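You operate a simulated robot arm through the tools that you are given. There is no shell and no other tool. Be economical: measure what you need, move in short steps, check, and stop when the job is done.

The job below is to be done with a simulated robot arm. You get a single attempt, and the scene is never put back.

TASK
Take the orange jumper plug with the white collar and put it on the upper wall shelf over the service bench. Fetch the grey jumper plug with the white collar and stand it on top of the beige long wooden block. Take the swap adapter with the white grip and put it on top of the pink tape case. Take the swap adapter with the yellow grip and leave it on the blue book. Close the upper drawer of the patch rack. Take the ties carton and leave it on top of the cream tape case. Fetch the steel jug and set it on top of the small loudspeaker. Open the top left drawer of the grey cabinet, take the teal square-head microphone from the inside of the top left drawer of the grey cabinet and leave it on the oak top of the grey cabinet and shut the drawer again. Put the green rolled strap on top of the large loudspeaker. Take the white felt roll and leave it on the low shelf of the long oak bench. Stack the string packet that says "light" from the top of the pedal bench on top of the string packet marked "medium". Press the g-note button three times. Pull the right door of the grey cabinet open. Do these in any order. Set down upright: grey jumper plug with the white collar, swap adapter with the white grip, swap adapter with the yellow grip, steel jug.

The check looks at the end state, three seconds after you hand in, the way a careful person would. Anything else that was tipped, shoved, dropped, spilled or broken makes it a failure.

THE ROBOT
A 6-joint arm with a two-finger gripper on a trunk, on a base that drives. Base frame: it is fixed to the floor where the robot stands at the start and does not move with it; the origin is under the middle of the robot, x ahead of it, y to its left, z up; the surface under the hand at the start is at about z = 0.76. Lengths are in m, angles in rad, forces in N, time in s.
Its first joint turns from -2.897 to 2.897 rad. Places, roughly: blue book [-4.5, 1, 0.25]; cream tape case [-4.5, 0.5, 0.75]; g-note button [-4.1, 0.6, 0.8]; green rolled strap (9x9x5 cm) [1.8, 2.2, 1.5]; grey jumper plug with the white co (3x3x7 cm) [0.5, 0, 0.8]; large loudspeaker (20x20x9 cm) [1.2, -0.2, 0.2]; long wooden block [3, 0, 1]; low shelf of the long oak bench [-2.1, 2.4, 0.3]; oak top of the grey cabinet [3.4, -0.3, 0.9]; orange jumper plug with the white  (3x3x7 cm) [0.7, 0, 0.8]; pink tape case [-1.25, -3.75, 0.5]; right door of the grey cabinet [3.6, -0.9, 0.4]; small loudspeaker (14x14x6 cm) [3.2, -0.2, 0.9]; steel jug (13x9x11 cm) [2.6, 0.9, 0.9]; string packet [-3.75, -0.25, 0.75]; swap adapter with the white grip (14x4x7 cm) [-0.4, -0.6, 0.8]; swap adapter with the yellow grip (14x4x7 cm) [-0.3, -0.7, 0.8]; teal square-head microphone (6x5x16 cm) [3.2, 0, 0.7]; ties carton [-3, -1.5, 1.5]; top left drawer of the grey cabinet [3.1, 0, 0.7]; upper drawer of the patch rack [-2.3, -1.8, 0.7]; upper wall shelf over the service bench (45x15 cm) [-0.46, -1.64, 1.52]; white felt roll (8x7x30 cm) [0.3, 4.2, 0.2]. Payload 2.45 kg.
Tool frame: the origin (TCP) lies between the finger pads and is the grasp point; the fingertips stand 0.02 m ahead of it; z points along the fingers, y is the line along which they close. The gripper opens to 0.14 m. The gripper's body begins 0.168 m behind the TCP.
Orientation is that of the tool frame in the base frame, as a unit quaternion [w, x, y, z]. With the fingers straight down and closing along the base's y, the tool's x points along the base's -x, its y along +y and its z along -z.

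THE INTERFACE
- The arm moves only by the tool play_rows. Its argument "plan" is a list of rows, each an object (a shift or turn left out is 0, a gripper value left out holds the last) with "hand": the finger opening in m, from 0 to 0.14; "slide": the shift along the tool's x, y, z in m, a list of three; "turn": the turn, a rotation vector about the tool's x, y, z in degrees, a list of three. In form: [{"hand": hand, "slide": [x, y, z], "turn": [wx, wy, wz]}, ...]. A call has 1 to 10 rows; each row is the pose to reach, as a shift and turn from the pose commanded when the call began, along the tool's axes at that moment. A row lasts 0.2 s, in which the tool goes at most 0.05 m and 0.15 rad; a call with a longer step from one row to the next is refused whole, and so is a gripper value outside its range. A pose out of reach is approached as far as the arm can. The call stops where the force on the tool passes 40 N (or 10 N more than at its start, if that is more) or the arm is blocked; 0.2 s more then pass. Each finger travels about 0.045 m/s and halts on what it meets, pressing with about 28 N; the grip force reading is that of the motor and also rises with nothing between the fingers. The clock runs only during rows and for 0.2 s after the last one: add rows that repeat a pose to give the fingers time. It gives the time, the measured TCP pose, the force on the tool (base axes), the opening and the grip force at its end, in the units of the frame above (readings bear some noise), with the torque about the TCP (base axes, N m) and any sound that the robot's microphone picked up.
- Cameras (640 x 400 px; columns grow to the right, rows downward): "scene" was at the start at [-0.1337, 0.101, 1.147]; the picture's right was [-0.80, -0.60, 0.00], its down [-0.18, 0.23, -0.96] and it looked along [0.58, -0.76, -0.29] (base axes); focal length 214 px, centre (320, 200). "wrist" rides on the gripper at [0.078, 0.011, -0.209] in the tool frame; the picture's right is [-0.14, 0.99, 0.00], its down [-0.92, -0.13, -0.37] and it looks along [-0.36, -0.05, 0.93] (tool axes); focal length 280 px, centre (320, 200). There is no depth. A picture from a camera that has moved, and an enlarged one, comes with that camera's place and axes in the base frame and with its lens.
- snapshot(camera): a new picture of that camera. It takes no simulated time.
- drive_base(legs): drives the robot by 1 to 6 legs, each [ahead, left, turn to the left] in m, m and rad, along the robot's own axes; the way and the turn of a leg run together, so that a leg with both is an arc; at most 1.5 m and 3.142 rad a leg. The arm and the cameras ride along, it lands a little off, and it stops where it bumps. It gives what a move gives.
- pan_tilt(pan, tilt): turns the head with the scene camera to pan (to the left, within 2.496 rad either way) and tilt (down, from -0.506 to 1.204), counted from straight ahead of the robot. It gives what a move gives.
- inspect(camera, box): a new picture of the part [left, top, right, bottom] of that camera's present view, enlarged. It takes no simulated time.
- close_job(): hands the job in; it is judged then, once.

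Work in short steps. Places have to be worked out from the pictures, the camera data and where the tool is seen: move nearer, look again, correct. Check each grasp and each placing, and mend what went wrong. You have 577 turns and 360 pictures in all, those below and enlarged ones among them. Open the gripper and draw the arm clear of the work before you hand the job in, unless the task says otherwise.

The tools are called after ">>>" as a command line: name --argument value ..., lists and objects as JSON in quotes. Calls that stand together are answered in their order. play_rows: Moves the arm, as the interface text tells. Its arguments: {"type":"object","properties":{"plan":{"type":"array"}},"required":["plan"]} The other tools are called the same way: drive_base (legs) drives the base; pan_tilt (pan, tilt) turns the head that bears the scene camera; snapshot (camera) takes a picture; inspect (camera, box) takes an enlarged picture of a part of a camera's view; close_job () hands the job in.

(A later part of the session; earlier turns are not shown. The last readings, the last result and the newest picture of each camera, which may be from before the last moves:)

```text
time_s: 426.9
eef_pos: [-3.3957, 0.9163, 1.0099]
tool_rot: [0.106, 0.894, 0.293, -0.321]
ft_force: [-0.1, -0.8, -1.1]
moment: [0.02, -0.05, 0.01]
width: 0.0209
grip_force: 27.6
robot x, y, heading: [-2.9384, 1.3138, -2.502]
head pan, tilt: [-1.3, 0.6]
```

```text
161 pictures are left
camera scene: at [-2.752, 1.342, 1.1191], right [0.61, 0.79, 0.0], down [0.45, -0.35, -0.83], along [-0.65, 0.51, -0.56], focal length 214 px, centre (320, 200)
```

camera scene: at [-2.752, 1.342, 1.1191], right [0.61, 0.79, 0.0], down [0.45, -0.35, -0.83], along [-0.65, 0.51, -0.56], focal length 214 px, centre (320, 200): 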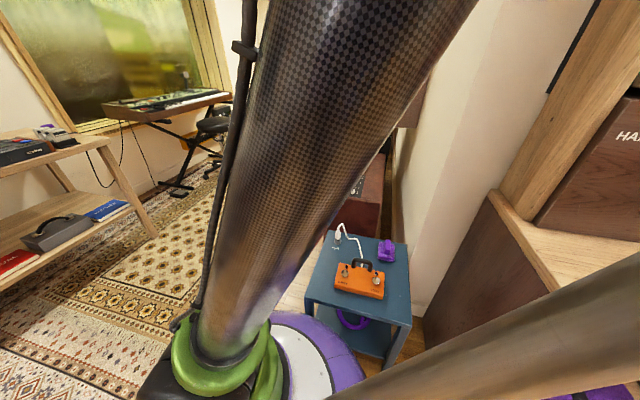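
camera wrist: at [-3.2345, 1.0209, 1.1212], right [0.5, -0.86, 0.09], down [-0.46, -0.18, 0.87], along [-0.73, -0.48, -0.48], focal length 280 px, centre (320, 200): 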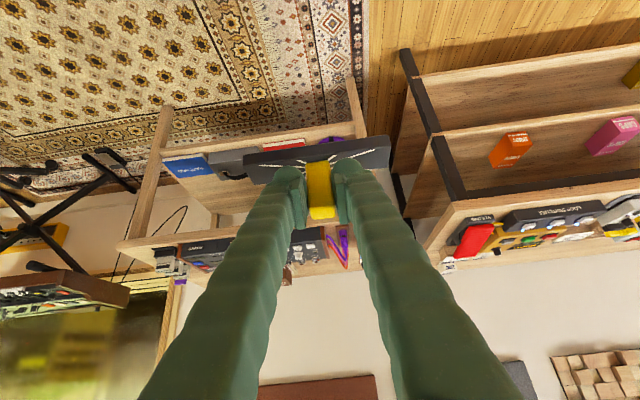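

I bumped the small blue table's side (it stopped at contact). I move off it, go ahead, then right in front of the book.

>>> drive_base --legs '[[0, 0.08, 0], [0.4, 0, 0], [0, -0.65, 0]]'

>>> snapshot --camera "scene"

>>> pan_tilt --pan 0.4 --tilt 0.7

>>> snapshot --camera "scene"

>>> snapshot --camera "wrist"

```text
time_s: 433.3
eef_pos: [-4.0583, 1.1324, 1.01]
tool_rot: [0.107, 0.894, 0.295, -0.321]
ft_force: [-0.2, 0.1, -0.5]
moment: [0.01, -0.03, -0.03]
width: 0.0209
grip_force: 27.4
robot x, y, heading: [-3.602, 1.532, -2.499]
head pan, tilt: [-1.3, 0.6]
```

```text
160 pictures are left
camera scene: at [-3.4147, 1.5603, 1.1191], right [0.61, 0.79, 0.0], down [0.45, -0.35, -0.83], along [-0.65, 0.5, -0.56], focal length 214 px, centre (320, 200)
```

scene: 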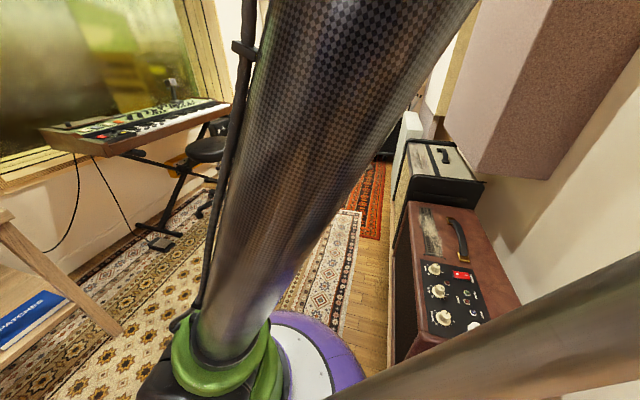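

```text
time_s: 435.0
eef_pos: [-4.0574, 1.1328, 1.0101]
tool_rot: [0.106, 0.894, 0.294, -0.321]
ft_force: [-0.2, 0.2, -1.0]
moment: [0.02, 0.0, -0.02]
width: 0.0207
grip_force: 28.6
robot x, y, heading: [-3.5984, 1.5369, -2.502]
head pan, tilt: [0.4, 0.7]
```

```text
159 pictures are left
camera scene: at [-3.3877, 1.4329, 1.1104], right [-0.86, 0.5, 0.0], down [0.33, 0.56, -0.76], along [-0.39, -0.66, -0.64], focal length 214 px, centre (320, 200)
```

scene: 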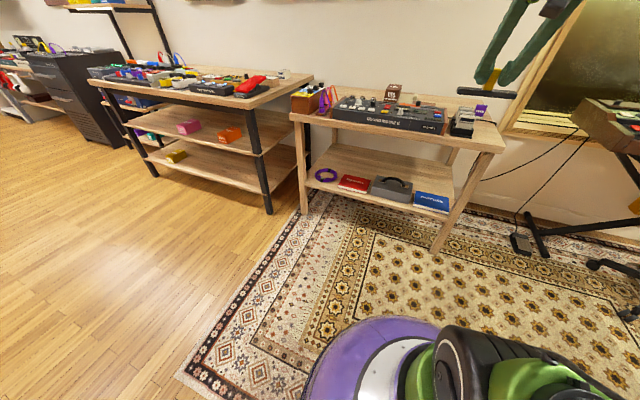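

```text
158 pictures are left
camera wrist: at [-3.8964, 1.2379, 1.1212], right [0.5, -0.86, 0.09], down [-0.46, -0.18, 0.87], along [-0.73, -0.48, -0.48], focal length 280 px, centre (320, 200)
```

wrist: 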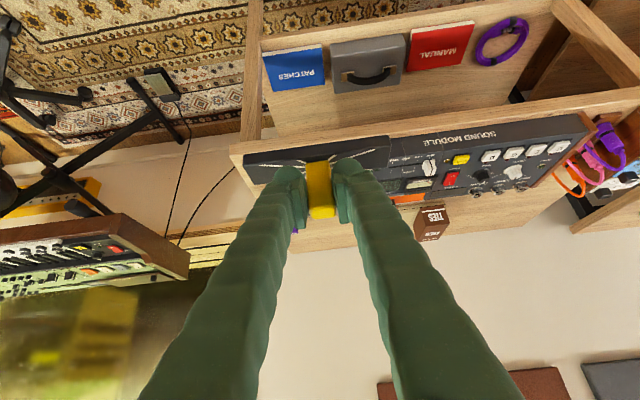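

Triangulated: the book's top is at z≈0.37, centre (-4.36,0.975). I lower the hand in front of the table first.

>>> play_rows --plan '[{"slide": [0.015, -0.015, 0.042]}, {"slide": [0.035, -0.03, 0.082]}, {"slide": [0.055, -0.045, 0.122]}, {"slide": [0.075, -0.053, 0.162]}, {"slide": [0.095, -0.053, 0.202]}, {"slide": [0.115, -0.053, 0.242]}, {"slide": [0.135, -0.053, 0.282]}, {"slide": [0.155, -0.053, 0.322]}, {"slide": [0.175, -0.053, 0.362]}, {"slide": [0.195, -0.053, 0.402]}]'

>>> snapshot --camera "wrist"

>>> snapshot --camera "scene"

```text
time_s: 437.2
eef_pos: [-4.1744, 1.1116, 0.5738]
tool_rot: [0.107, 0.894, 0.294, -0.321]
ft_force: [1.6, -0.4, -0.3]
moment: [-0.02, 0.01, -0.01]
width: 0.0209
grip_force: 28.4
robot x, y, heading: [-3.6032, 1.5333, -2.497]
head pan, tilt: [0.4, 0.7]
```

```text
157 pictures are left
camera wrist: at [-4.0131, 1.2173, 0.6848], right [0.5, -0.86, 0.09], down [-0.46, -0.18, 0.87], along [-0.73, -0.48, -0.48], focal length 280 px, centre (320, 200)
```

wrist: 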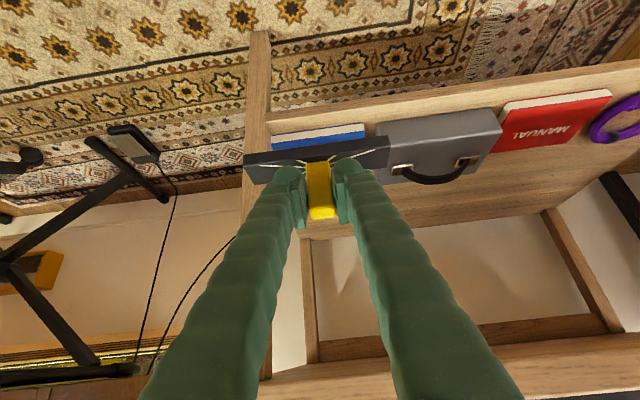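

```text
156 pictures are left
camera scene: at [-3.3877, 1.4328, 1.1104], right [-0.86, 0.5, 0.0], down [0.32, 0.56, -0.76], along [-0.39, -0.66, -0.64], focal length 214 px, centre (320, 200)
```

scene: 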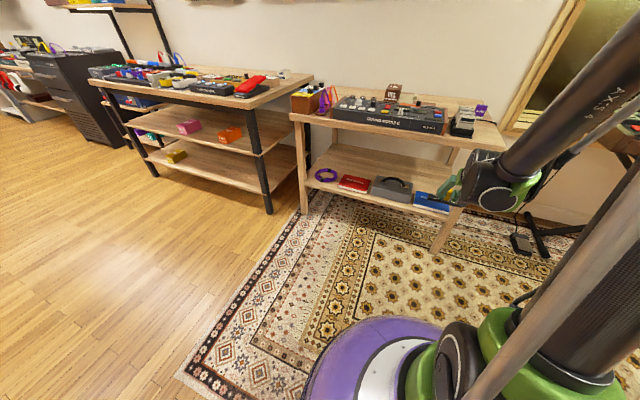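

>>> inspect --camera "wrist" --box '[230, 80, 430, 220]'

>>> inspect --camera "scene" --box '[350, 140, 490, 260]'

```text
2.86 times, centred on (330, 150) of wrist
camera zoom: at [-4.0131, 1.2173, 0.6848], right [0.5, -0.86, 0.09], down [-0.46, -0.18, 0.87], along [-0.73, -0.48, -0.48], focal length 801 px, centre (291, 343)
```

zoom: 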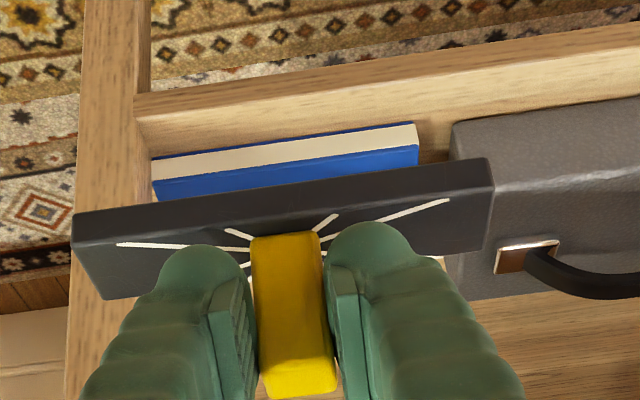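

```text
3.33 times, centred on (420, 200) of scene
camera zoom: at [-3.3877, 1.4328, 1.1104], right [-0.86, 0.5, 0.0], down [0.32, 0.56, -0.76], along [-0.39, -0.66, -0.64], focal length 715 px, centre (-13, 200)
```

zoom: 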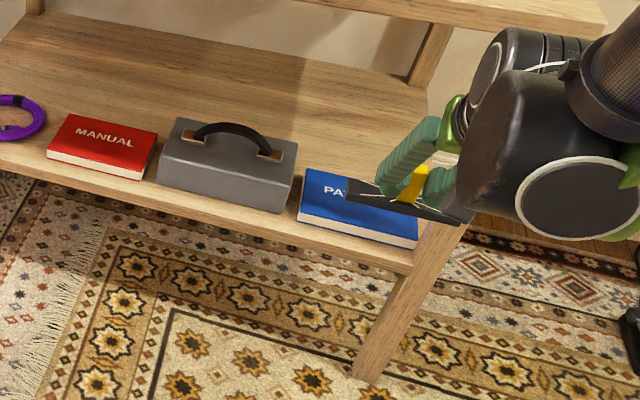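

The leg and the grey case leave little room head-on, so I'll approach at a 20° yaw: base moves left and turns right.

>>> drive_base --legs '[[0, 0.3, 0], [0.06, 0, -0.35]]'

>>> snapshot --camera "wrist"

>>> snapshot --camera "scene"

```text
time_s: 440.3
eef_pos: [-4.1572, 1.0698, 0.5747]
tool_rot: [0.05, 0.931, 0.135, -0.335]
ft_force: [-0.8, 0.2, -1.3]
moment: [0.01, -0.02, 0.01]
width: 0.0208
grip_force: 27.9
robot x, y, heading: [-3.4769, 1.2693, -2.847]
head pan, tilt: [0.4, 0.7]
```

```text
153 pictures are left
camera wrist: at [-3.9699, 1.1124, 0.6853], right [0.18, -0.98, 0.09], down [-0.49, -0.01, 0.87], along [-0.85, -0.2, -0.48], focal length 280 px, centre (320, 200)
```

wrist: 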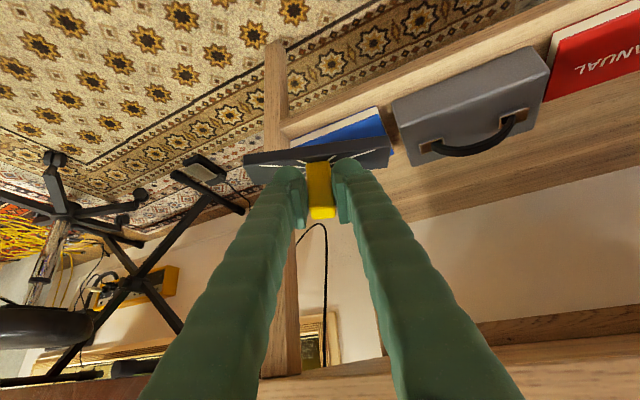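

```text
152 pictures are left
camera scene: at [-3.3092, 1.102, 1.1104], right [-0.64, 0.77, 0.0], down [0.5, 0.41, -0.76], along [-0.59, -0.49, -0.64], focal length 214 px, centre (320, 200)
```

scene: 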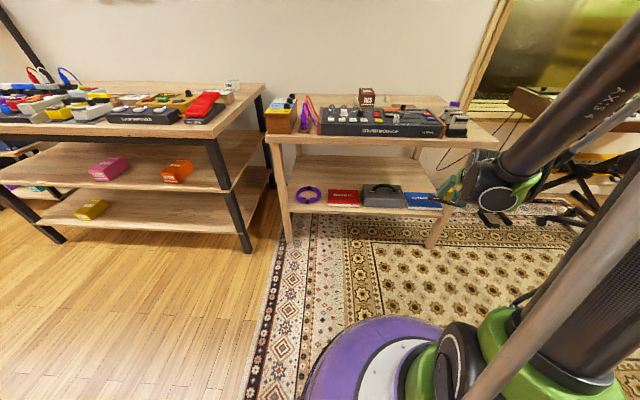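

>>> play_rows --plan '[{"slide": [-0.01, 0.016, 0.025]}, {"slide": [-0.03, 0.032, 0.055]}, {"slide": [-0.05, 0.032, 0.09]}, {"slide": [-0.075, 0.032, 0.125]}, {"slide": [-0.095, 0.032, 0.155]}, {"slide": [-0.114, 0.032, 0.187]}, {"slide": [-0.114, 0.032, 0.187]}]'

>>> snapshot --camera "wrist"

>>> inspect --camera "scene" --box '[380, 130, 520, 250]'

```text
time_s: 441.9
eef_pos: [-4.3491, 0.9807, 0.5002]
tool_rot: [0.049, 0.931, 0.135, -0.334]
ft_force: [0.1, -0.3, -0.6]
moment: [-0.01, 0.01, 0.01]
width: 0.0206
grip_force: 28.1
robot x, y, heading: [-3.4748, 1.2678, -2.845]
head pan, tilt: [0.4, 0.7]
```

```text
151 pictures are left
camera wrist: at [-4.1608, 1.0235, 0.6117], right [0.18, -0.98, 0.09], down [-0.49, -0.01, 0.87], along [-0.85, -0.2, -0.48], focal length 280 px, centre (320, 200)
```

wrist: 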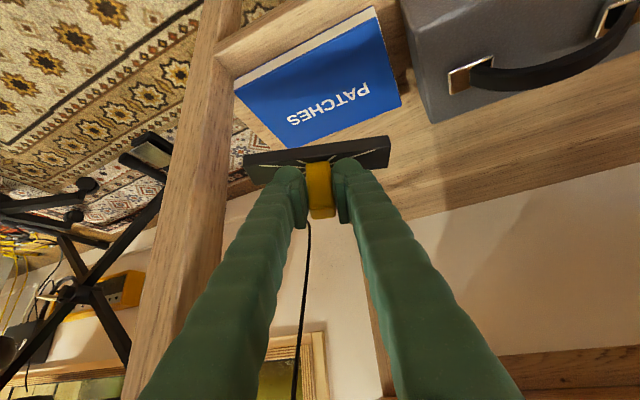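

```text
3.33 times, centred on (450, 190) of scene
camera zoom: at [-3.3093, 1.1019, 1.1104], right [-0.64, 0.77, 0.0], down [0.5, 0.41, -0.76], along [-0.59, -0.49, -0.64], focal length 715 px, centre (-113, 233)
```

zoom: 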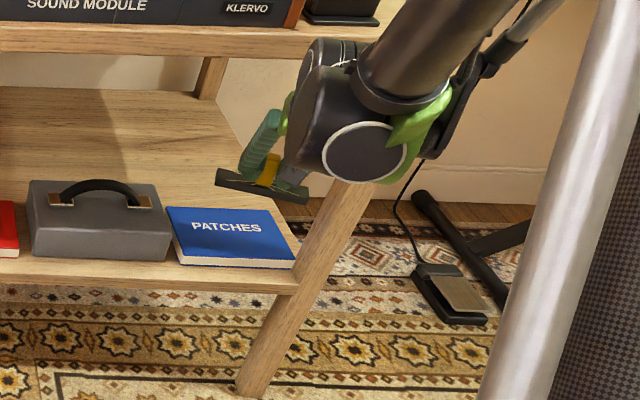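

The adapter is right above the book's centre. Lower to contact.

>>> play_rows --plan '[{"slide": [0.016, 0, 0.019]}, {"slide": [0.032, 0, 0.038]}, {"slide": [0.04, 0, 0.048]}, {"slide": [0.044, 0, 0.052]}, {"slide": [0.047, 0, 0.056]}, {"slide": [0.05, 0, 0.06]}, {"slide": [0.053, 0, 0.063]}, {"slide": [0.056, 0, 0.067]}, {"slide": [0.059, 0, 0.07]}]'

>>> snapshot --camera "wrist"

```text
time_s: 443.9
eef_pos: [-4.3472, 0.9793, 0.4113]
tool_rot: [0.049, 0.931, 0.135, -0.335]
ft_force: [-1.1, 0.6, -1.1]
moment: [-0.03, -0.01, -0.03]
width: 0.0207
grip_force: 28.2
robot x, y, heading: [-3.4751, 1.268, -2.846]
head pan, tilt: [0.4, 0.7]
```

```text
149 pictures are left
camera wrist: at [-4.1591, 1.0227, 0.5226], right [0.18, -0.98, 0.09], down [-0.49, -0.01, 0.87], along [-0.85, -0.2, -0.48], focal length 280 px, centre (320, 200)
```

wrist: 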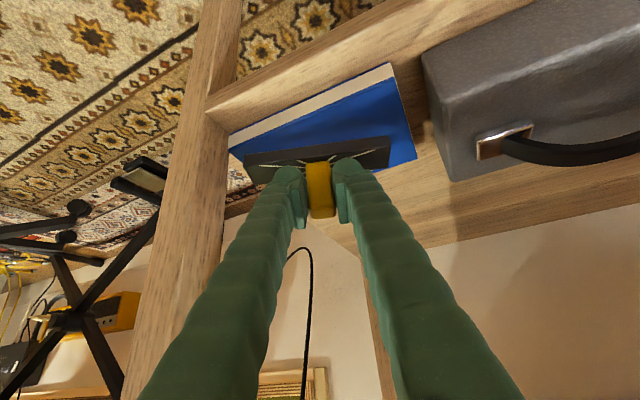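

>>> play_rows --plan '[{"slide": [0.006, 0, 0.008]}, {"slide": [0.0095, 0, 0.0115]}, {"slide": [0.013, 0, 0.0153]}, {"slide": [0.016, 0, 0.019]}, {"slide": [0.019, 0, 0.023]}, {"slide": [0.0225, 0, 0.027]}, {"slide": [0.026, 0, 0.031]}, {"slide": [0.029, 0, 0.0345]}, {"slide": [0.032, 0, 0.038]}, {"slide": [0.035, 0, 0.042]}]'

>>> snapshot --camera "wrist"

```text
time_s: 446.0
eef_pos: [-4.3458, 0.98, 0.3644]
tool_rot: [0.049, 0.93, 0.135, -0.337]
ft_force: [5.7, 1.2, 25.1]
moment: [-0.02, -0.07, 0.02]
width: 0.0208
grip_force: 27.7
robot x, y, heading: [-3.4772, 1.2704, -2.846]
head pan, tilt: [0.4, 0.7]
stopped in row 10: the force on the tool passed its limit at 54 N (the readings are from after the stop); the commanded pose is now the measured one
```

```text
148 pictures are left
camera wrist: at [-4.1575, 1.0234, 0.4735], right [0.18, -0.98, 0.09], down [-0.49, -0.01, 0.87], along [-0.85, -0.2, -0.48], focal length 280 px, centre (320, 200)
```

wrist: 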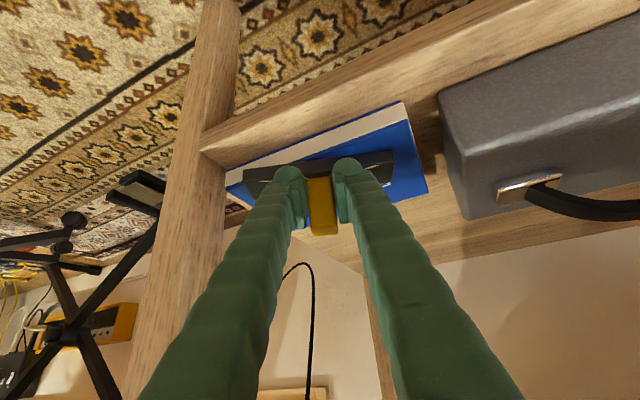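

Contact: the book top is at z≈0.313, so the slab sits near its front edge. I lift slightly, move 4 cm deeper and set it down again.

>>> play_rows --plan '[{"slide": [-0.013, 0, -0.015]}, {"slide": [-0.028, 0, -0.003]}, {"slide": [-0.044, 0, 0.011]}, {"slide": [-0.038, 0, 0.018]}, {"slide": [-0.036, 0, 0.021]}, {"slide": [-0.034, 0, 0.0235]}, {"slide": [-0.032, 0, 0.026]}, {"slide": [-0.03, 0, 0.028]}]'

>>> snapshot --camera "wrist"

```text
time_s: 447.8
eef_pos: [-4.3854, 0.9683, 0.3633]
tool_rot: [0.049, 0.93, 0.135, -0.339]
ft_force: [5.3, 0.6, 24.5]
moment: [0.07, -0.21, 0.01]
width: 0.021
grip_force: 28.2
robot x, y, heading: [-3.4718, 1.2728, -2.847]
head pan, tilt: [0.4, 0.7]
stopped in row 8: the force on the tool passed its limit at 46 N (the readings are from after the stop); the commanded pose is now the measured one
```

```text
147 pictures are left
camera wrist: at [-4.1968, 1.0117, 0.4729], right [0.18, -0.98, 0.09], down [-0.48, -0.01, 0.87], along [-0.86, -0.2, -0.48], focal length 280 px, centre (320, 200)
```

wrist: 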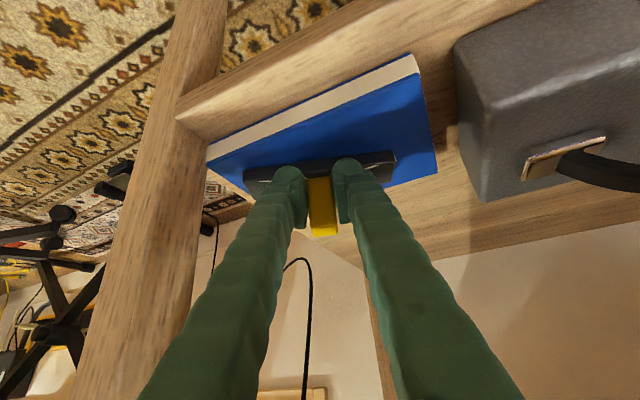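

Now the slab is well inside the book's cover. Release and draw back along the tool axis.

>>> play_rows --plan '[{"slide": [-0.001, 0, -0.001], "hand": 0.03}, {"slide": [-0.001, 0, -0.001], "hand": 0.045}, {"slide": [-0.001, 0, -0.001], "hand": 0.05}, {"slide": [0, 0, -0.03]}, {"slide": [0, 0, -0.07]}, {"slide": [0, 0, -0.11]}, {"slide": [0.02, 0, -0.14]}, {"slide": [0.05, 0, -0.17]}, {"slide": [0.08, 0, -0.2]}]'

>>> snapshot --camera "wrist"

>>> inspect --camera "scene" --box '[350, 130, 520, 260]'

```text
time_s: 449.8
eef_pos: [-4.2048, 1.0228, 0.4673]
tool_rot: [0.049, 0.931, 0.133, -0.337]
ft_force: [-0.4, -0.2, 0.1]
moment: [-0.03, -0.02, 0.02]
width: 0.05
grip_force: 0.0
robot x, y, heading: [-3.4735, 1.2661, -2.848]
head pan, tilt: [0.4, 0.7]
```

```text
146 pictures are left
camera wrist: at [-4.0175, 1.0669, 0.5773], right [0.18, -0.98, 0.09], down [-0.49, -0.01, 0.87], along [-0.85, -0.2, -0.48], focal length 280 px, centre (320, 200)
```

wrist: 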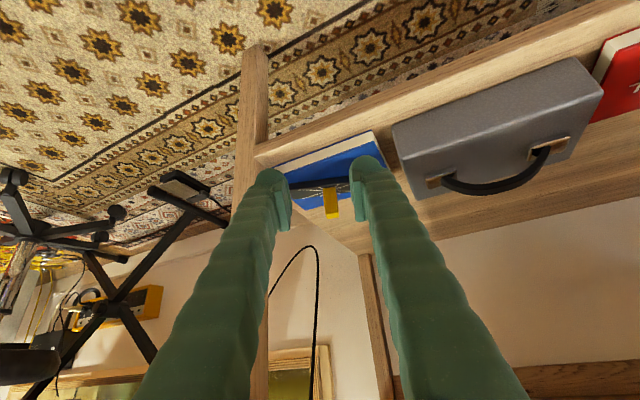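

```text
3.08 times, centred on (435, 195) of scene
camera zoom: at [-3.3094, 1.1019, 1.1105], right [-0.64, 0.77, 0.0], down [0.5, 0.41, -0.76], along [-0.59, -0.49, -0.64], focal length 660 px, centre (-34, 215)
```

zoom: 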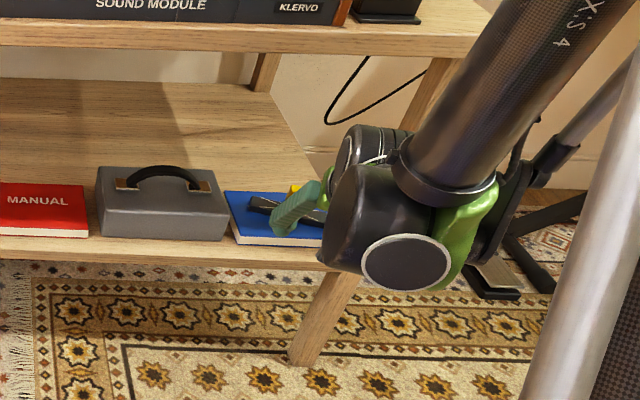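

The yellow adapter stands upright on the book. I back off and fold the arm.

>>> drive_base --legs '[[-0.15, 0.25, 0]]'

>>> play_rows --plan '[{"slide": [-0.02, 0, -0.04]}, {"slide": [-0.04, 0, -0.08]}, {"slide": [-0.06, 0, -0.12]}, {"slide": [-0.08, 0, -0.16]}, {"slide": [-0.1, 0, -0.2]}, {"slide": [-0.12, 0, -0.24]}, {"slide": [-0.14, 0, -0.28]}, {"slide": [-0.16, 0, -0.32]}, {"slide": [-0.18, 0, -0.36]}, {"slide": [-0.2, 0, -0.4]}]'

>>> inspect --camera "scene" --box '[350, 130, 560, 290]'

```text
time_s: 451.8
eef_pos: [-3.989, 0.8271, 0.4668]
tool_rot: [0.05, 0.93, 0.136, -0.336]
ft_force: [-0.4, 0.2, 0.3]
moment: [0.0, 0.03, -0.01]
width: 0.05
grip_force: 0.0
robot x, y, heading: [-3.2593, 1.0716, -2.841]
head pan, tilt: [0.4, 0.7]
```

```text
time_s: 454.0
eef_pos: [-3.8912, 0.8531, 0.903]
tool_rot: [0.048, 0.93, 0.135, -0.337]
ft_force: [-0.5, -0.1, 0.6]
moment: [0.02, -0.04, -0.04]
width: 0.0501
grip_force: 0.0
robot x, y, heading: [-3.2607, 1.0778, -2.85]
head pan, tilt: [0.4, 0.7]
```

```text
2.50 times, centred on (455, 210) of scene
camera zoom: at [-3.0929, 0.9082, 1.1104], right [-0.64, 0.77, 0.0], down [0.49, 0.41, -0.76], along [-0.59, -0.49, -0.64], focal length 536 px, centre (-18, 175)
```

zoom: 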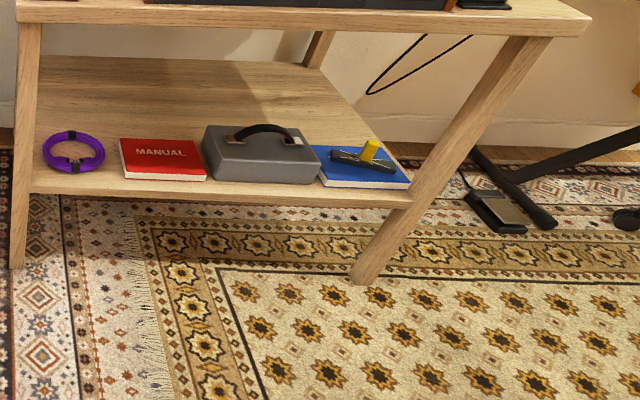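

Both adapters are placed. Next the white felt roll: I turn to face the oak-bench wall and travel along it.

>>> drive_base --legs '[[-0.3, 0.3, 0], [0, 0, -1.219], [0, -1.3, 0]]'

>>> pan_tilt --pan 0.3 --tilt 0.4

>>> snapshot --camera "scene"

>>> pan_tilt --pan -0.7 --tilt 0.4

>>> snapshot --camera "scene"

```text
time_s: 465.8
eef_pos: [-2.2686, 2.1769, 0.9014]
tool_rot: [-0.153, 0.839, -0.424, -0.304]
ft_force: [0.2, 0.5, -0.6]
moment: [-0.01, 0.0, 0.02]
width: 0.0499
grip_force: 0.0
robot x, y, heading: [-1.8507, 1.6579, 2.213]
head pan, tilt: [0.4, 0.7]
```

```text
time_s: 466.6
eef_pos: [-2.2688, 2.1765, 0.9026]
tool_rot: [-0.153, 0.839, -0.424, -0.304]
ft_force: [0.3, -0.5, 0.3]
moment: [0.0, 0.01, 0.0]
width: 0.0501
grip_force: 0.1
robot x, y, heading: [-1.8489, 1.6601, 2.214]
head pan, tilt: [0.3, 0.4]
```

```text
143 pictures are left
camera scene: at [-1.9499, 1.4563, 1.1372], right [0.59, 0.81, 0.0], down [0.32, -0.23, -0.92], along [-0.74, 0.54, -0.39], focal length 214 px, centre (320, 200)
```

scene: 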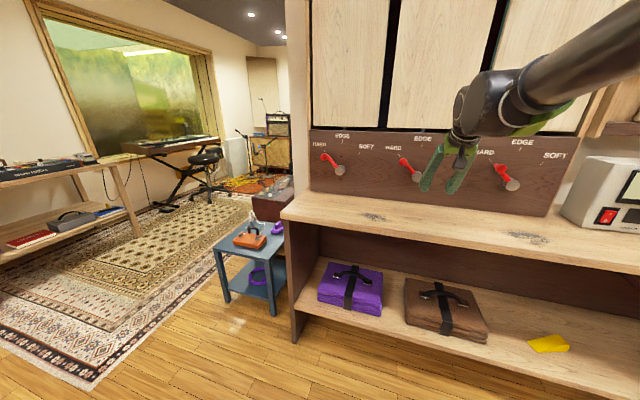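

```text
time_s: 467.9
eef_pos: [-2.2682, 2.1771, 0.9026]
tool_rot: [-0.153, 0.839, -0.424, -0.305]
ft_force: [0.3, 0.7, 1.1]
moment: [-0.02, -0.02, -0.01]
width: 0.05
grip_force: 0.1
robot x, y, heading: [-1.8498, 1.6567, 2.213]
head pan, tilt: [-0.7, 0.4]
```

```text
142 pictures are left
camera scene: at [-1.8696, 1.4943, 1.1373], right [1.0, -0.06, 0.0], down [-0.02, -0.39, -0.92], along [0.05, 0.92, -0.39], focal length 214 px, centre (320, 200)
```

scene: 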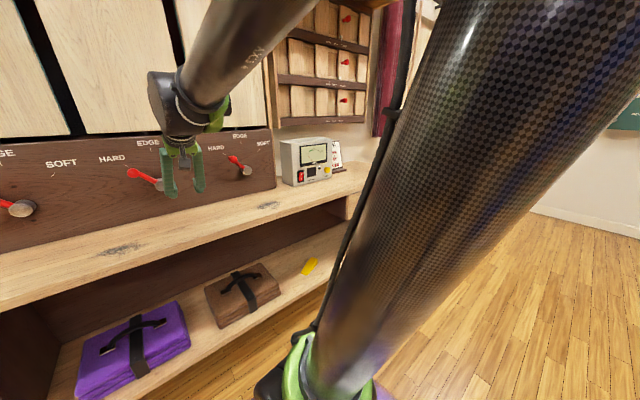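

>>> drive_base --legs '[[-0.25, 0, 0], [0, -1.45, 0], [0, -1.3, 0]]'

>>> pan_tilt --pan 0.3 --tilt 0.4

>>> snapshot --camera "scene"

>>> pan_tilt --pan -0.7 --tilt 0.4

>>> snapshot --camera "scene"

```text
time_s: 482.6
eef_pos: [0.0581, 3.6388, 0.9027]
tool_rot: [-0.15, 0.843, -0.417, -0.306]
ft_force: [0.0, 1.3, 0.3]
moment: [0.01, 0.0, 0.01]
width: 0.05
grip_force: 0.0
robot x, y, heading: [0.4883, 3.1271, 2.232]
head pan, tilt: [-0.7, 0.4]
```

```text
time_s: 483.9
eef_pos: [0.058, 3.6392, 0.902]
tool_rot: [-0.151, 0.843, -0.417, -0.306]
ft_force: [0.1, -0.9, -0.1]
moment: [-0.02, 0.01, 0.0]
width: 0.0501
grip_force: 0.1
robot x, y, heading: [0.4876, 3.1223, 2.229]
head pan, tilt: [0.3, 0.4]
```

```text
141 pictures are left
camera scene: at [0.3888, 2.9242, 1.1373], right [0.58, 0.82, 0.0], down [0.32, -0.22, -0.92], along [-0.75, 0.53, -0.39], focal length 214 px, centre (320, 200)
```

scene: 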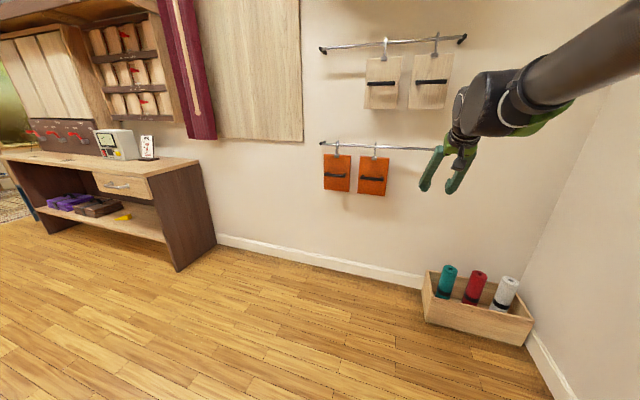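

```text
time_s: 485.2
eef_pos: [0.0573, 3.6383, 0.902]
tool_rot: [-0.151, 0.843, -0.416, -0.306]
ft_force: [0.7, -0.2, 0.0]
moment: [0.03, 0.03, 0.0]
width: 0.0498
grip_force: 0.0
robot x, y, heading: [0.4874, 3.1264, 2.228]
head pan, tilt: [-0.7, 0.4]
```

```text
140 pictures are left
camera scene: at [0.4683, 2.9635, 1.1373], right [1.0, -0.04, 0.0], down [-0.02, -0.39, -0.92], along [0.04, 0.92, -0.39], focal length 214 px, centre (320, 200)
```

scene: 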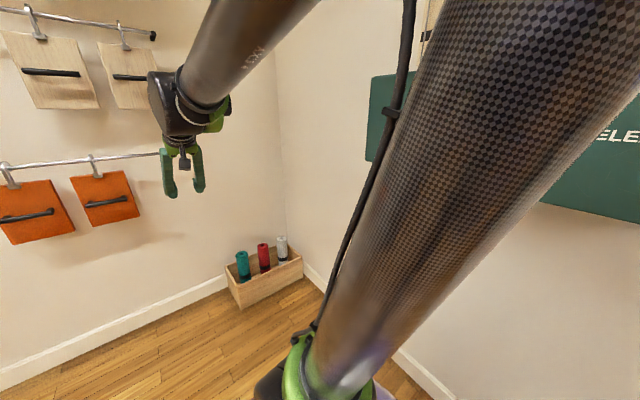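

The white felt roll stands in the box in the corner, top at about (0.27,4.10), z≈0.38. I move closer and set the hand tool-down.

>>> drive_base --legs '[[0.18, -0.22, -0.015]]'

>>> play_rows --plan '[{"hand": 0.13, "slide": [0, 0, 0], "turn": [0, 8, 0]}, {"slide": [0, 0, 0], "turn": [0, 16, 0]}, {"slide": [0, 0, 0], "turn": [0, 24, 0]}, {"slide": [0, 0, 0], "turn": [0, 32, 0]}, {"slide": [0, 0, 0], "turn": [0, 40, 0]}, {"slide": [0.02, -0.03, 0.0], "turn": [0, 40, 0]}, {"slide": [0.03, -0.06, 0.0], "turn": [0, 40, 0]}]'

>>> snapshot --camera "wrist"

```text
time_s: 487.1
eef_pos: [0.1362, 3.9232, 0.9013]
tool_rot: [-0.154, 0.839, -0.425, -0.304]
ft_force: [0.3, -0.2, -0.6]
moment: [-0.02, -0.01, -0.05]
width: 0.0502
grip_force: 0.1
robot x, y, heading: [0.5548, 3.405, 2.216]
head pan, tilt: [-0.7, 0.4]
```

```text
time_s: 488.7
eef_pos: [0.1965, 3.9392, 0.8827]
tool_rot: [0.002, 0.893, -0.451, 0.002]
ft_force: [-0.2, 1.2, -0.5]
moment: [-0.02, -0.01, 0.0]
width: 0.1302
grip_force: 0.0
robot x, y, heading: [0.5545, 3.4033, 2.214]
head pan, tilt: [-0.7, 0.4]
```

```text
139 pictures are left
camera wrist: at [0.2331, 3.8701, 1.0924], right [-0.88, -0.48, 0.0], down [-0.44, 0.82, 0.36], along [-0.17, 0.32, -0.93], focal length 280 px, centre (320, 200)
```

wrist: 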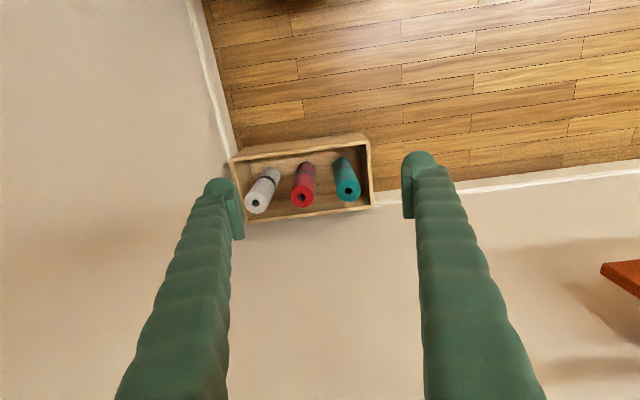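

>>> play_rows --plan '[{"hand": 0.105, "slide": [-0.03, -0.03, 0.01]}, {"slide": [-0.06, -0.06, 0.03]}, {"slide": [-0.09, -0.09, 0.05]}, {"slide": [-0.12, -0.12, 0.07]}, {"slide": [-0.15, -0.15, 0.09]}, {"slide": [-0.17, -0.18, 0.12]}, {"slide": [-0.1865, -0.2038, 0.15]}, {"slide": [-0.1865, -0.2038, 0.19]}, {"slide": [-0.1865, -0.2038, 0.23]}, {"slide": [-0.1865, -0.2038, 0.27]}]'

>>> snapshot --camera "wrist"

```text
time_s: 490.9
eef_pos: [0.2505, 4.2105, 0.6104]
tool_rot: [0.001, 0.892, -0.451, 0.002]
ft_force: [-0.9, -0.1, 0.0]
moment: [-0.02, 0.01, 0.0]
width: 0.1052
grip_force: 0.0
robot x, y, heading: [0.5544, 3.4049, 2.212]
head pan, tilt: [-0.7, 0.4]
```

```text
138 pictures are left
camera wrist: at [0.2872, 4.1405, 0.8204], right [-0.88, -0.48, 0.0], down [-0.44, 0.82, 0.36], along [-0.17, 0.32, -0.93], focal length 280 px, centre (320, 200)
```

wrist: 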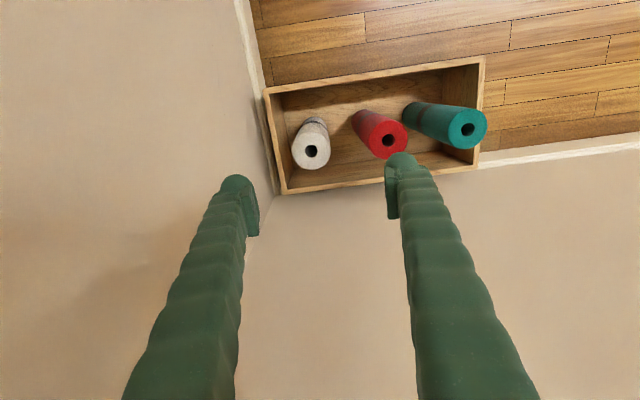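

White roll's top is at (0.256,4.231), z≈0.34. Descend over it.

>>> play_rows --plan '[{"slide": [-0.0133, -0.017, 0.03]}, {"slide": [-0.0133, -0.017, 0.07]}, {"slide": [-0.0133, -0.017, 0.11]}, {"slide": [-0.0133, -0.017, 0.15]}, {"slide": [-0.0133, -0.017, 0.19]}, {"slide": [-0.0133, -0.017, 0.22]}]'

>>> snapshot --camera "wrist"

```text
time_s: 492.3
eef_pos: [0.2575, 4.2322, 0.3926]
tool_rot: [0.001, 0.893, -0.451, 0.002]
ft_force: [0.1, 0.9, -1.0]
moment: [0.01, 0.0, 0.0]
width: 0.1052
grip_force: 0.0
robot x, y, heading: [0.555, 3.4045, 2.217]
head pan, tilt: [-0.7, 0.4]
```

```text
137 pictures are left
camera wrist: at [0.2935, 4.1613, 0.6002], right [-0.88, -0.48, 0.0], down [-0.44, 0.82, 0.36], along [-0.17, 0.32, -0.93], focal length 280 px, centre (320, 200)
```

wrist: 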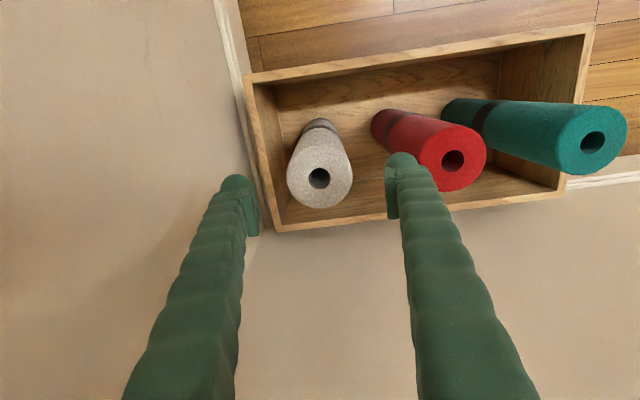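

>>> play_rows --plan '[{"slide": [0, 0, 0.03]}, {"slide": [0, 0, 0.06]}, {"slide": [0, 0, 0.085]}, {"slide": [0, 0, 0.085], "hand": 0.0}, {"slide": [0, 0, 0.085], "hand": 0.0}, {"slide": [0, 0, 0.085], "hand": 0.0}, {"slide": [0, 0, 0.085], "hand": 0.0}]'

>>> play_rows --plan '[{"slide": [0, 0, -0.03]}, {"slide": [0, 0, -0.07]}, {"slide": [0, 0, -0.11]}, {"slide": [0, 0, -0.15]}, {"slide": [0, 0, -0.19]}, {"slide": [0, 0, -0.23]}, {"slide": [0, 0, -0.27]}, {"slide": [0, 0, -0.31]}, {"slide": [0, 0, -0.35]}, {"slide": [0, 0, -0.39]}]'

>>> snapshot --camera "wrist"

```text
time_s: 493.9
eef_pos: [0.2593, 4.2316, 0.3087]
tool_rot: [0.001, 0.893, -0.451, 0.001]
ft_force: [0.1, -0.2, 0.8]
moment: [0.0, -0.07, -0.04]
width: 0.0716
grip_force: 28.5
robot x, y, heading: [0.5574, 3.4087, 2.211]
head pan, tilt: [-0.7, 0.4]
```

```text
time_s: 496.1
eef_pos: [0.2561, 4.2313, 0.697]
tool_rot: [0.002, 0.893, -0.451, 0.002]
ft_force: [-1.1, 0.4, -3.4]
moment: [-0.05, -0.01, 0.01]
width: 0.0715
grip_force: 27.9
robot x, y, heading: [0.5548, 3.4033, 2.214]
head pan, tilt: [-0.7, 0.4]
```

```text
136 pictures are left
camera wrist: at [0.293, 4.1616, 0.9062], right [-0.88, -0.48, 0.0], down [-0.44, 0.82, 0.36], along [-0.17, 0.32, -0.93], focal length 280 px, centre (320, 200)
```

wrist: 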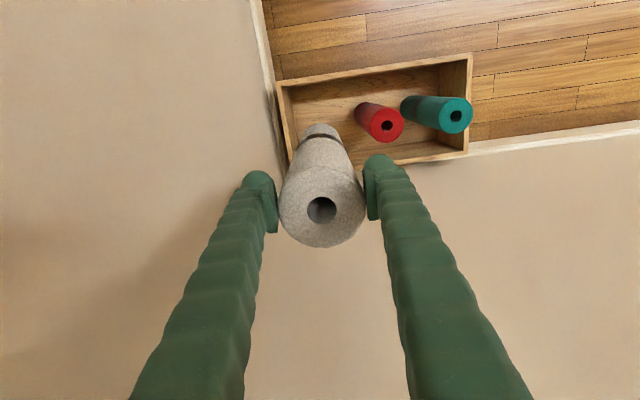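

The roll is held. I carry it along the wall to the oak bench and inspect its low shelf.

>>> play_rows --plan '[{"slide": [0.04, 0, -0.02]}, {"slide": [0.08, 0, -0.04]}, {"slide": [0.12, 0, -0.06]}, {"slide": [0.16, 0, -0.08]}, {"slide": [0.2, 0.02, -0.1]}, {"slide": [0.24, 0.05, -0.11]}]'

>>> drive_base --legs '[[-0.25, 0, 0], [0, 1.2, 0], [0, 1.0, 0]]'

>>> pan_tilt --pan 0.5 --tilt 0.6

>>> snapshot --camera "scene"

```text
refused: row 6 steps farther than a row can; nothing moved
```

```text
time_s: 507.4
eef_pos: [-1.2166, 2.8056, 0.6965]
tool_rot: [-0.003, 0.893, -0.451, 0.003]
ft_force: [1.0, 1.0, -4.1]
moment: [-0.08, -0.02, 0.0]
width: 0.0714
grip_force: 28.1
robot x, y, heading: [-0.9161, 1.9752, 2.214]
head pan, tilt: [-0.7, 0.4]
stopped in leg 3: the force on the tool passed its limit at 75 N (the readings are from after the stop); the commanded pose is now the measured one
```

```text
time_s: 508.8
eef_pos: [-1.2158, 2.8061, 0.6971]
tool_rot: [-0.004, 0.893, -0.451, 0.003]
ft_force: [2.4, 1.6, -3.5]
moment: [-0.01, -0.03, -0.02]
width: 0.0715
grip_force: 28.1
robot x, y, heading: [-0.9192, 1.9775, 2.215]
head pan, tilt: [0.499, 0.6]
```

```text
135 pictures are left
camera scene: at [-1.0253, 1.757, 1.1191], right [0.41, 0.91, 0.0], down [0.51, -0.23, -0.82], along [-0.75, 0.34, -0.57], focal length 214 px, centre (320, 200)
```

scene: 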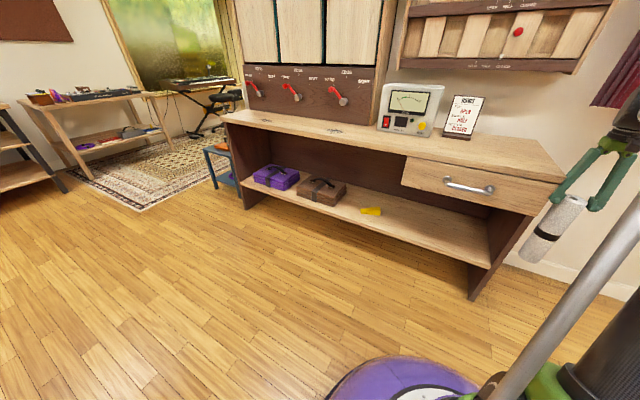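

The roll nudged the bench's end panel because the arm was still extended; the drive stopped there and nothing appears displaced. I back off and retract.

>>> drive_base --legs '[[0, -0.12, 0], [-0.35, 0, 0]]'

>>> play_rows --plan '[{"slide": [0.04, 0, -0.02]}, {"slide": [0.08, 0, -0.04]}, {"slide": [0.12, 0, -0.06]}, {"slide": [0.16, 0, -0.08]}, {"slide": [0.2, 0.01, -0.09]}, {"slide": [0.23, 0.03, -0.1]}]'

>>> snapshot --camera "wrist"

>>> snapshot --camera "scene"

```text
time_s: 511.9
eef_pos: [-0.915, 2.6112, 0.6975]
tool_rot: [-0.003, 0.893, -0.45, 0.004]
ft_force: [-0.6, -0.9, -3.3]
moment: [-0.04, -0.05, -0.01]
width: 0.0713
grip_force: 28.3
robot x, y, heading: [-0.6138, 1.7829, 2.219]
head pan, tilt: [0.499, 0.6]
stopped in leg 2: the robot was blocked; the commanded pose is now the measured one
```

```text
time_s: 513.3
eef_pos: [-0.8026, 2.4083, 0.7993]
tool_rot: [-0.003, 0.893, -0.45, 0.004]
ft_force: [0.1, -0.1, -3.5]
moment: [-0.06, -0.05, 0.01]
width: 0.0712
grip_force: 28.1
robot x, y, heading: [-0.6162, 1.7811, 2.219]
head pan, tilt: [0.499, 0.6]
```

```text
134 pictures are left
camera wrist: at [-0.7672, 2.3369, 1.0091], right [-0.88, -0.48, -0.01], down [-0.45, 0.82, 0.37], along [-0.17, 0.33, -0.93], focal length 280 px, centre (320, 200)
```

wrist: 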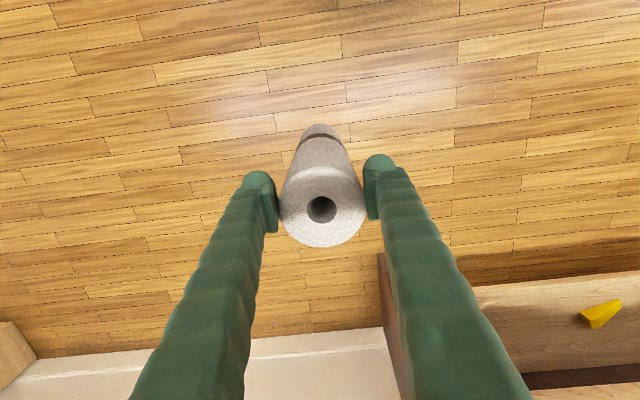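

```text
133 pictures are left
camera scene: at [-0.7227, 1.5631, 1.1191], right [0.41, 0.91, 0.0], down [0.51, -0.23, -0.82], along [-0.75, 0.34, -0.57], focal length 214 px, centre (320, 200)
```

scene: 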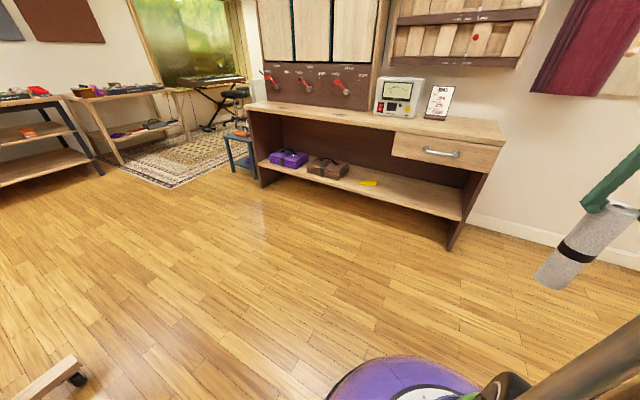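

I check what blocked me behind.

>>> pan_tilt --pan 2.45 --tilt 0.6

>>> snapshot --camera "scene"

```text
time_s: 515.2
eef_pos: [-0.8019, 2.4079, 0.7996]
tool_rot: [-0.003, 0.893, -0.45, 0.004]
ft_force: [-0.6, -0.1, -4.3]
moment: [-0.01, -0.03, 0.02]
width: 0.0711
grip_force: 28.0
robot x, y, heading: [-0.6173, 1.7802, 2.218]
head pan, tilt: [2.45, 0.6]
```

```text
132 pictures are left
camera scene: at [-0.6461, 1.4382, 1.1191], right [-1.0, 0.04, 0.0], down [0.03, 0.56, -0.83], along [-0.04, -0.82, -0.56], focal length 214 px, centre (320, 200)
```

scene: 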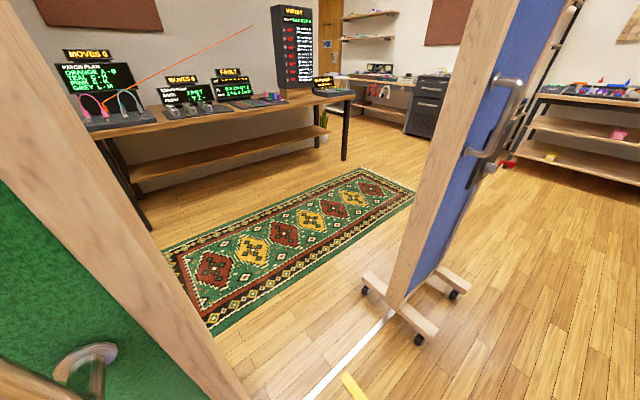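

It was the green panel's foot, lightly touched. I move away from it toward the free stretch of the low shelf (z≈0.30, front at n≈-3.02), and tilt the roll forward.

>>> drive_base --legs '[[0.1, 0.27, 0]]'

>>> pan_tilt --pan 0.6 --tilt 0.7

>>> play_rows --plan '[{"slide": [0, 0.03, 0], "turn": [0, -6, 0]}, {"slide": [0, 0.06, 0], "turn": [0, -12, 0]}, {"slide": [0, 0.09, 0], "turn": [0, -18, 0]}, {"slide": [0, 0.12, 0], "turn": [0, -24, 0]}, {"slide": [0, 0.15, 0], "turn": [0, -30, 0]}, {"slide": [0, 0.18, 0], "turn": [0, -36, 0]}, {"slide": [0, 0.2, 0], "turn": [0, -42, 0]}, {"slide": [-0.03, 0.2, 0.02], "turn": [0, -48, 0]}, {"slide": [-0.06, 0.2, 0.04], "turn": [0, -50, 0]}]'

>>> snapshot --camera "scene"

>>> snapshot --camera "wrist"

```text
time_s: 517.1
eef_pos: [-1.081, 2.3252, 0.7993]
tool_rot: [-0.003, 0.893, -0.45, 0.003]
ft_force: [0.1, 0.5, -3.0]
moment: [-0.05, -0.02, -0.02]
width: 0.0715
grip_force: 27.7
robot x, y, heading: [-0.8944, 1.704, 2.223]
head pan, tilt: [2.45, 0.6]
```

```text
time_s: 519.0
eef_pos: [-1.0801, 2.3263, 0.7991]
tool_rot: [-0.002, 0.894, -0.449, 0.003]
ft_force: [0.2, -0.3, -2.6]
moment: [0.0, 0.0, -0.02]
width: 0.0714
grip_force: 28.2
robot x, y, heading: [-0.8932, 1.7018, 2.218]
head pan, tilt: [0.6, 0.7]
```

```text
time_s: 521.0
eef_pos: [-1.2768, 2.2552, 0.7586]
tool_rot: [-0.193, 0.811, -0.405, -0.375]
ft_force: [0.3, 0.4, -2.3]
moment: [-0.3, -0.23, -0.01]
width: 0.0711
grip_force: 27.9
robot x, y, heading: [-0.8913, 1.6988, 2.223]
head pan, tilt: [0.6, 0.7]
```

```text
131 pictures are left
camera scene: at [-0.9982, 1.4716, 1.1104], right [0.32, 0.95, 0.0], down [0.61, -0.2, -0.76], along [-0.73, 0.24, -0.64], focal length 214 px, centre (320, 200)
```

scene: 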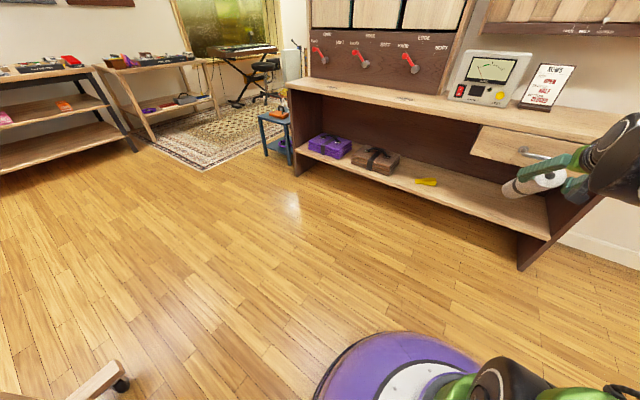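

```text
130 pictures are left
camera wrist: at [-1.1606, 2.0782, 0.8323], right [-0.85, -0.52, 0.1], down [-0.09, 0.32, 0.94], along [-0.52, 0.79, -0.32], focal length 280 px, centre (320, 200)
```

wrist: 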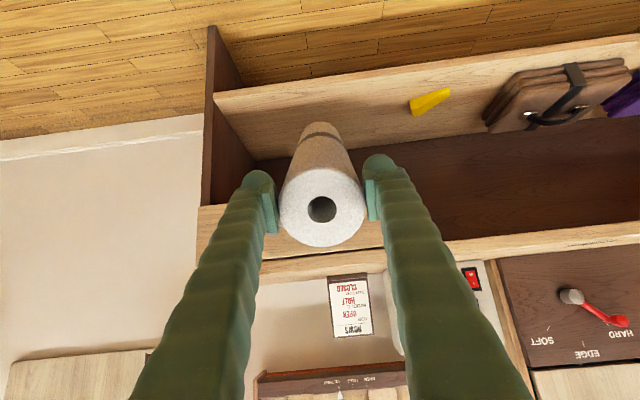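

Aimed well between the side panel and the yellow item. I lower the hand, then drive in.

>>> play_rows --plan '[{"slide": [0.03, 0, 0.026]}, {"slide": [0.065, 0, 0.055]}, {"slide": [0.1, 0, 0.084]}, {"slide": [0.13, 0, 0.109]}, {"slide": [0.153, 0, 0.129]}, {"slide": [0.153, 0, 0.129]}]'

>>> drive_base --legs '[[0.2, 0, 0]]'

>>> snapshot --camera "wrist"

>>> inspect --camera "scene" --box '[400, 80, 640, 280]'

```text
time_s: 522.4
eef_pos: [-1.2777, 2.2559, 0.5688]
tool_rot: [-0.192, 0.812, -0.406, -0.373]
ft_force: [0.1, -0.7, -3.0]
moment: [-0.36, -0.28, -0.04]
width: 0.0711
grip_force: 27.7
out of reach, approached as far as the arm can: row 5, 6
robot x, y, heading: [-0.891, 1.6997, 2.218]
head pan, tilt: [0.6, 0.7]
```

```text
time_s: 524.0
eef_pos: [-1.3993, 2.4158, 0.5699]
tool_rot: [-0.193, 0.812, -0.406, -0.372]
ft_force: [-0.5, -0.5, -3.1]
moment: [-0.31, -0.26, -0.02]
width: 0.0711
grip_force: 28.2
robot x, y, heading: [-1.0152, 1.8603, 2.224]
head pan, tilt: [0.6, 0.7]
```

```text
129 pictures are left
camera wrist: at [-1.2835, 2.2405, 0.6452], right [-0.85, -0.52, 0.1], down [-0.09, 0.32, 0.94], along [-0.52, 0.79, -0.32], focal length 280 px, centre (320, 200)
```

wrist: 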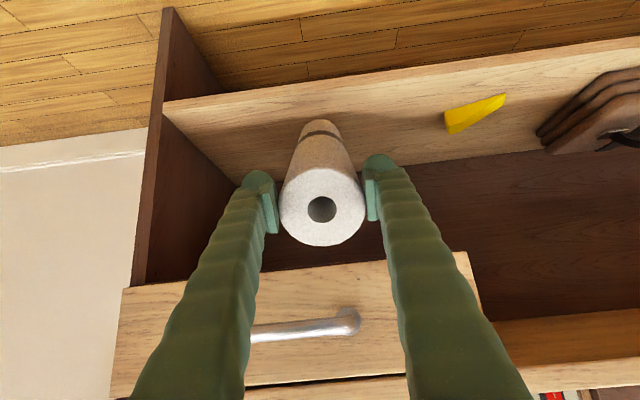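

```text
2.00 times, centred on (520, 180) of scene
camera zoom: at [-1.1198, 1.6318, 1.1105], right [0.32, 0.95, 0.0], down [0.61, -0.2, -0.76], along [-0.73, 0.24, -0.64], focal length 429 px, centre (-80, 240)
```

zoom: 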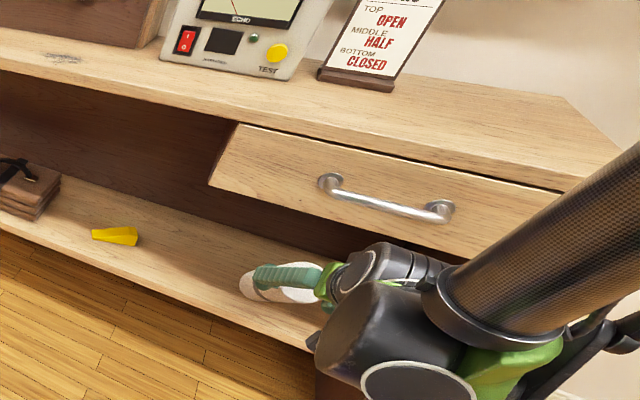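

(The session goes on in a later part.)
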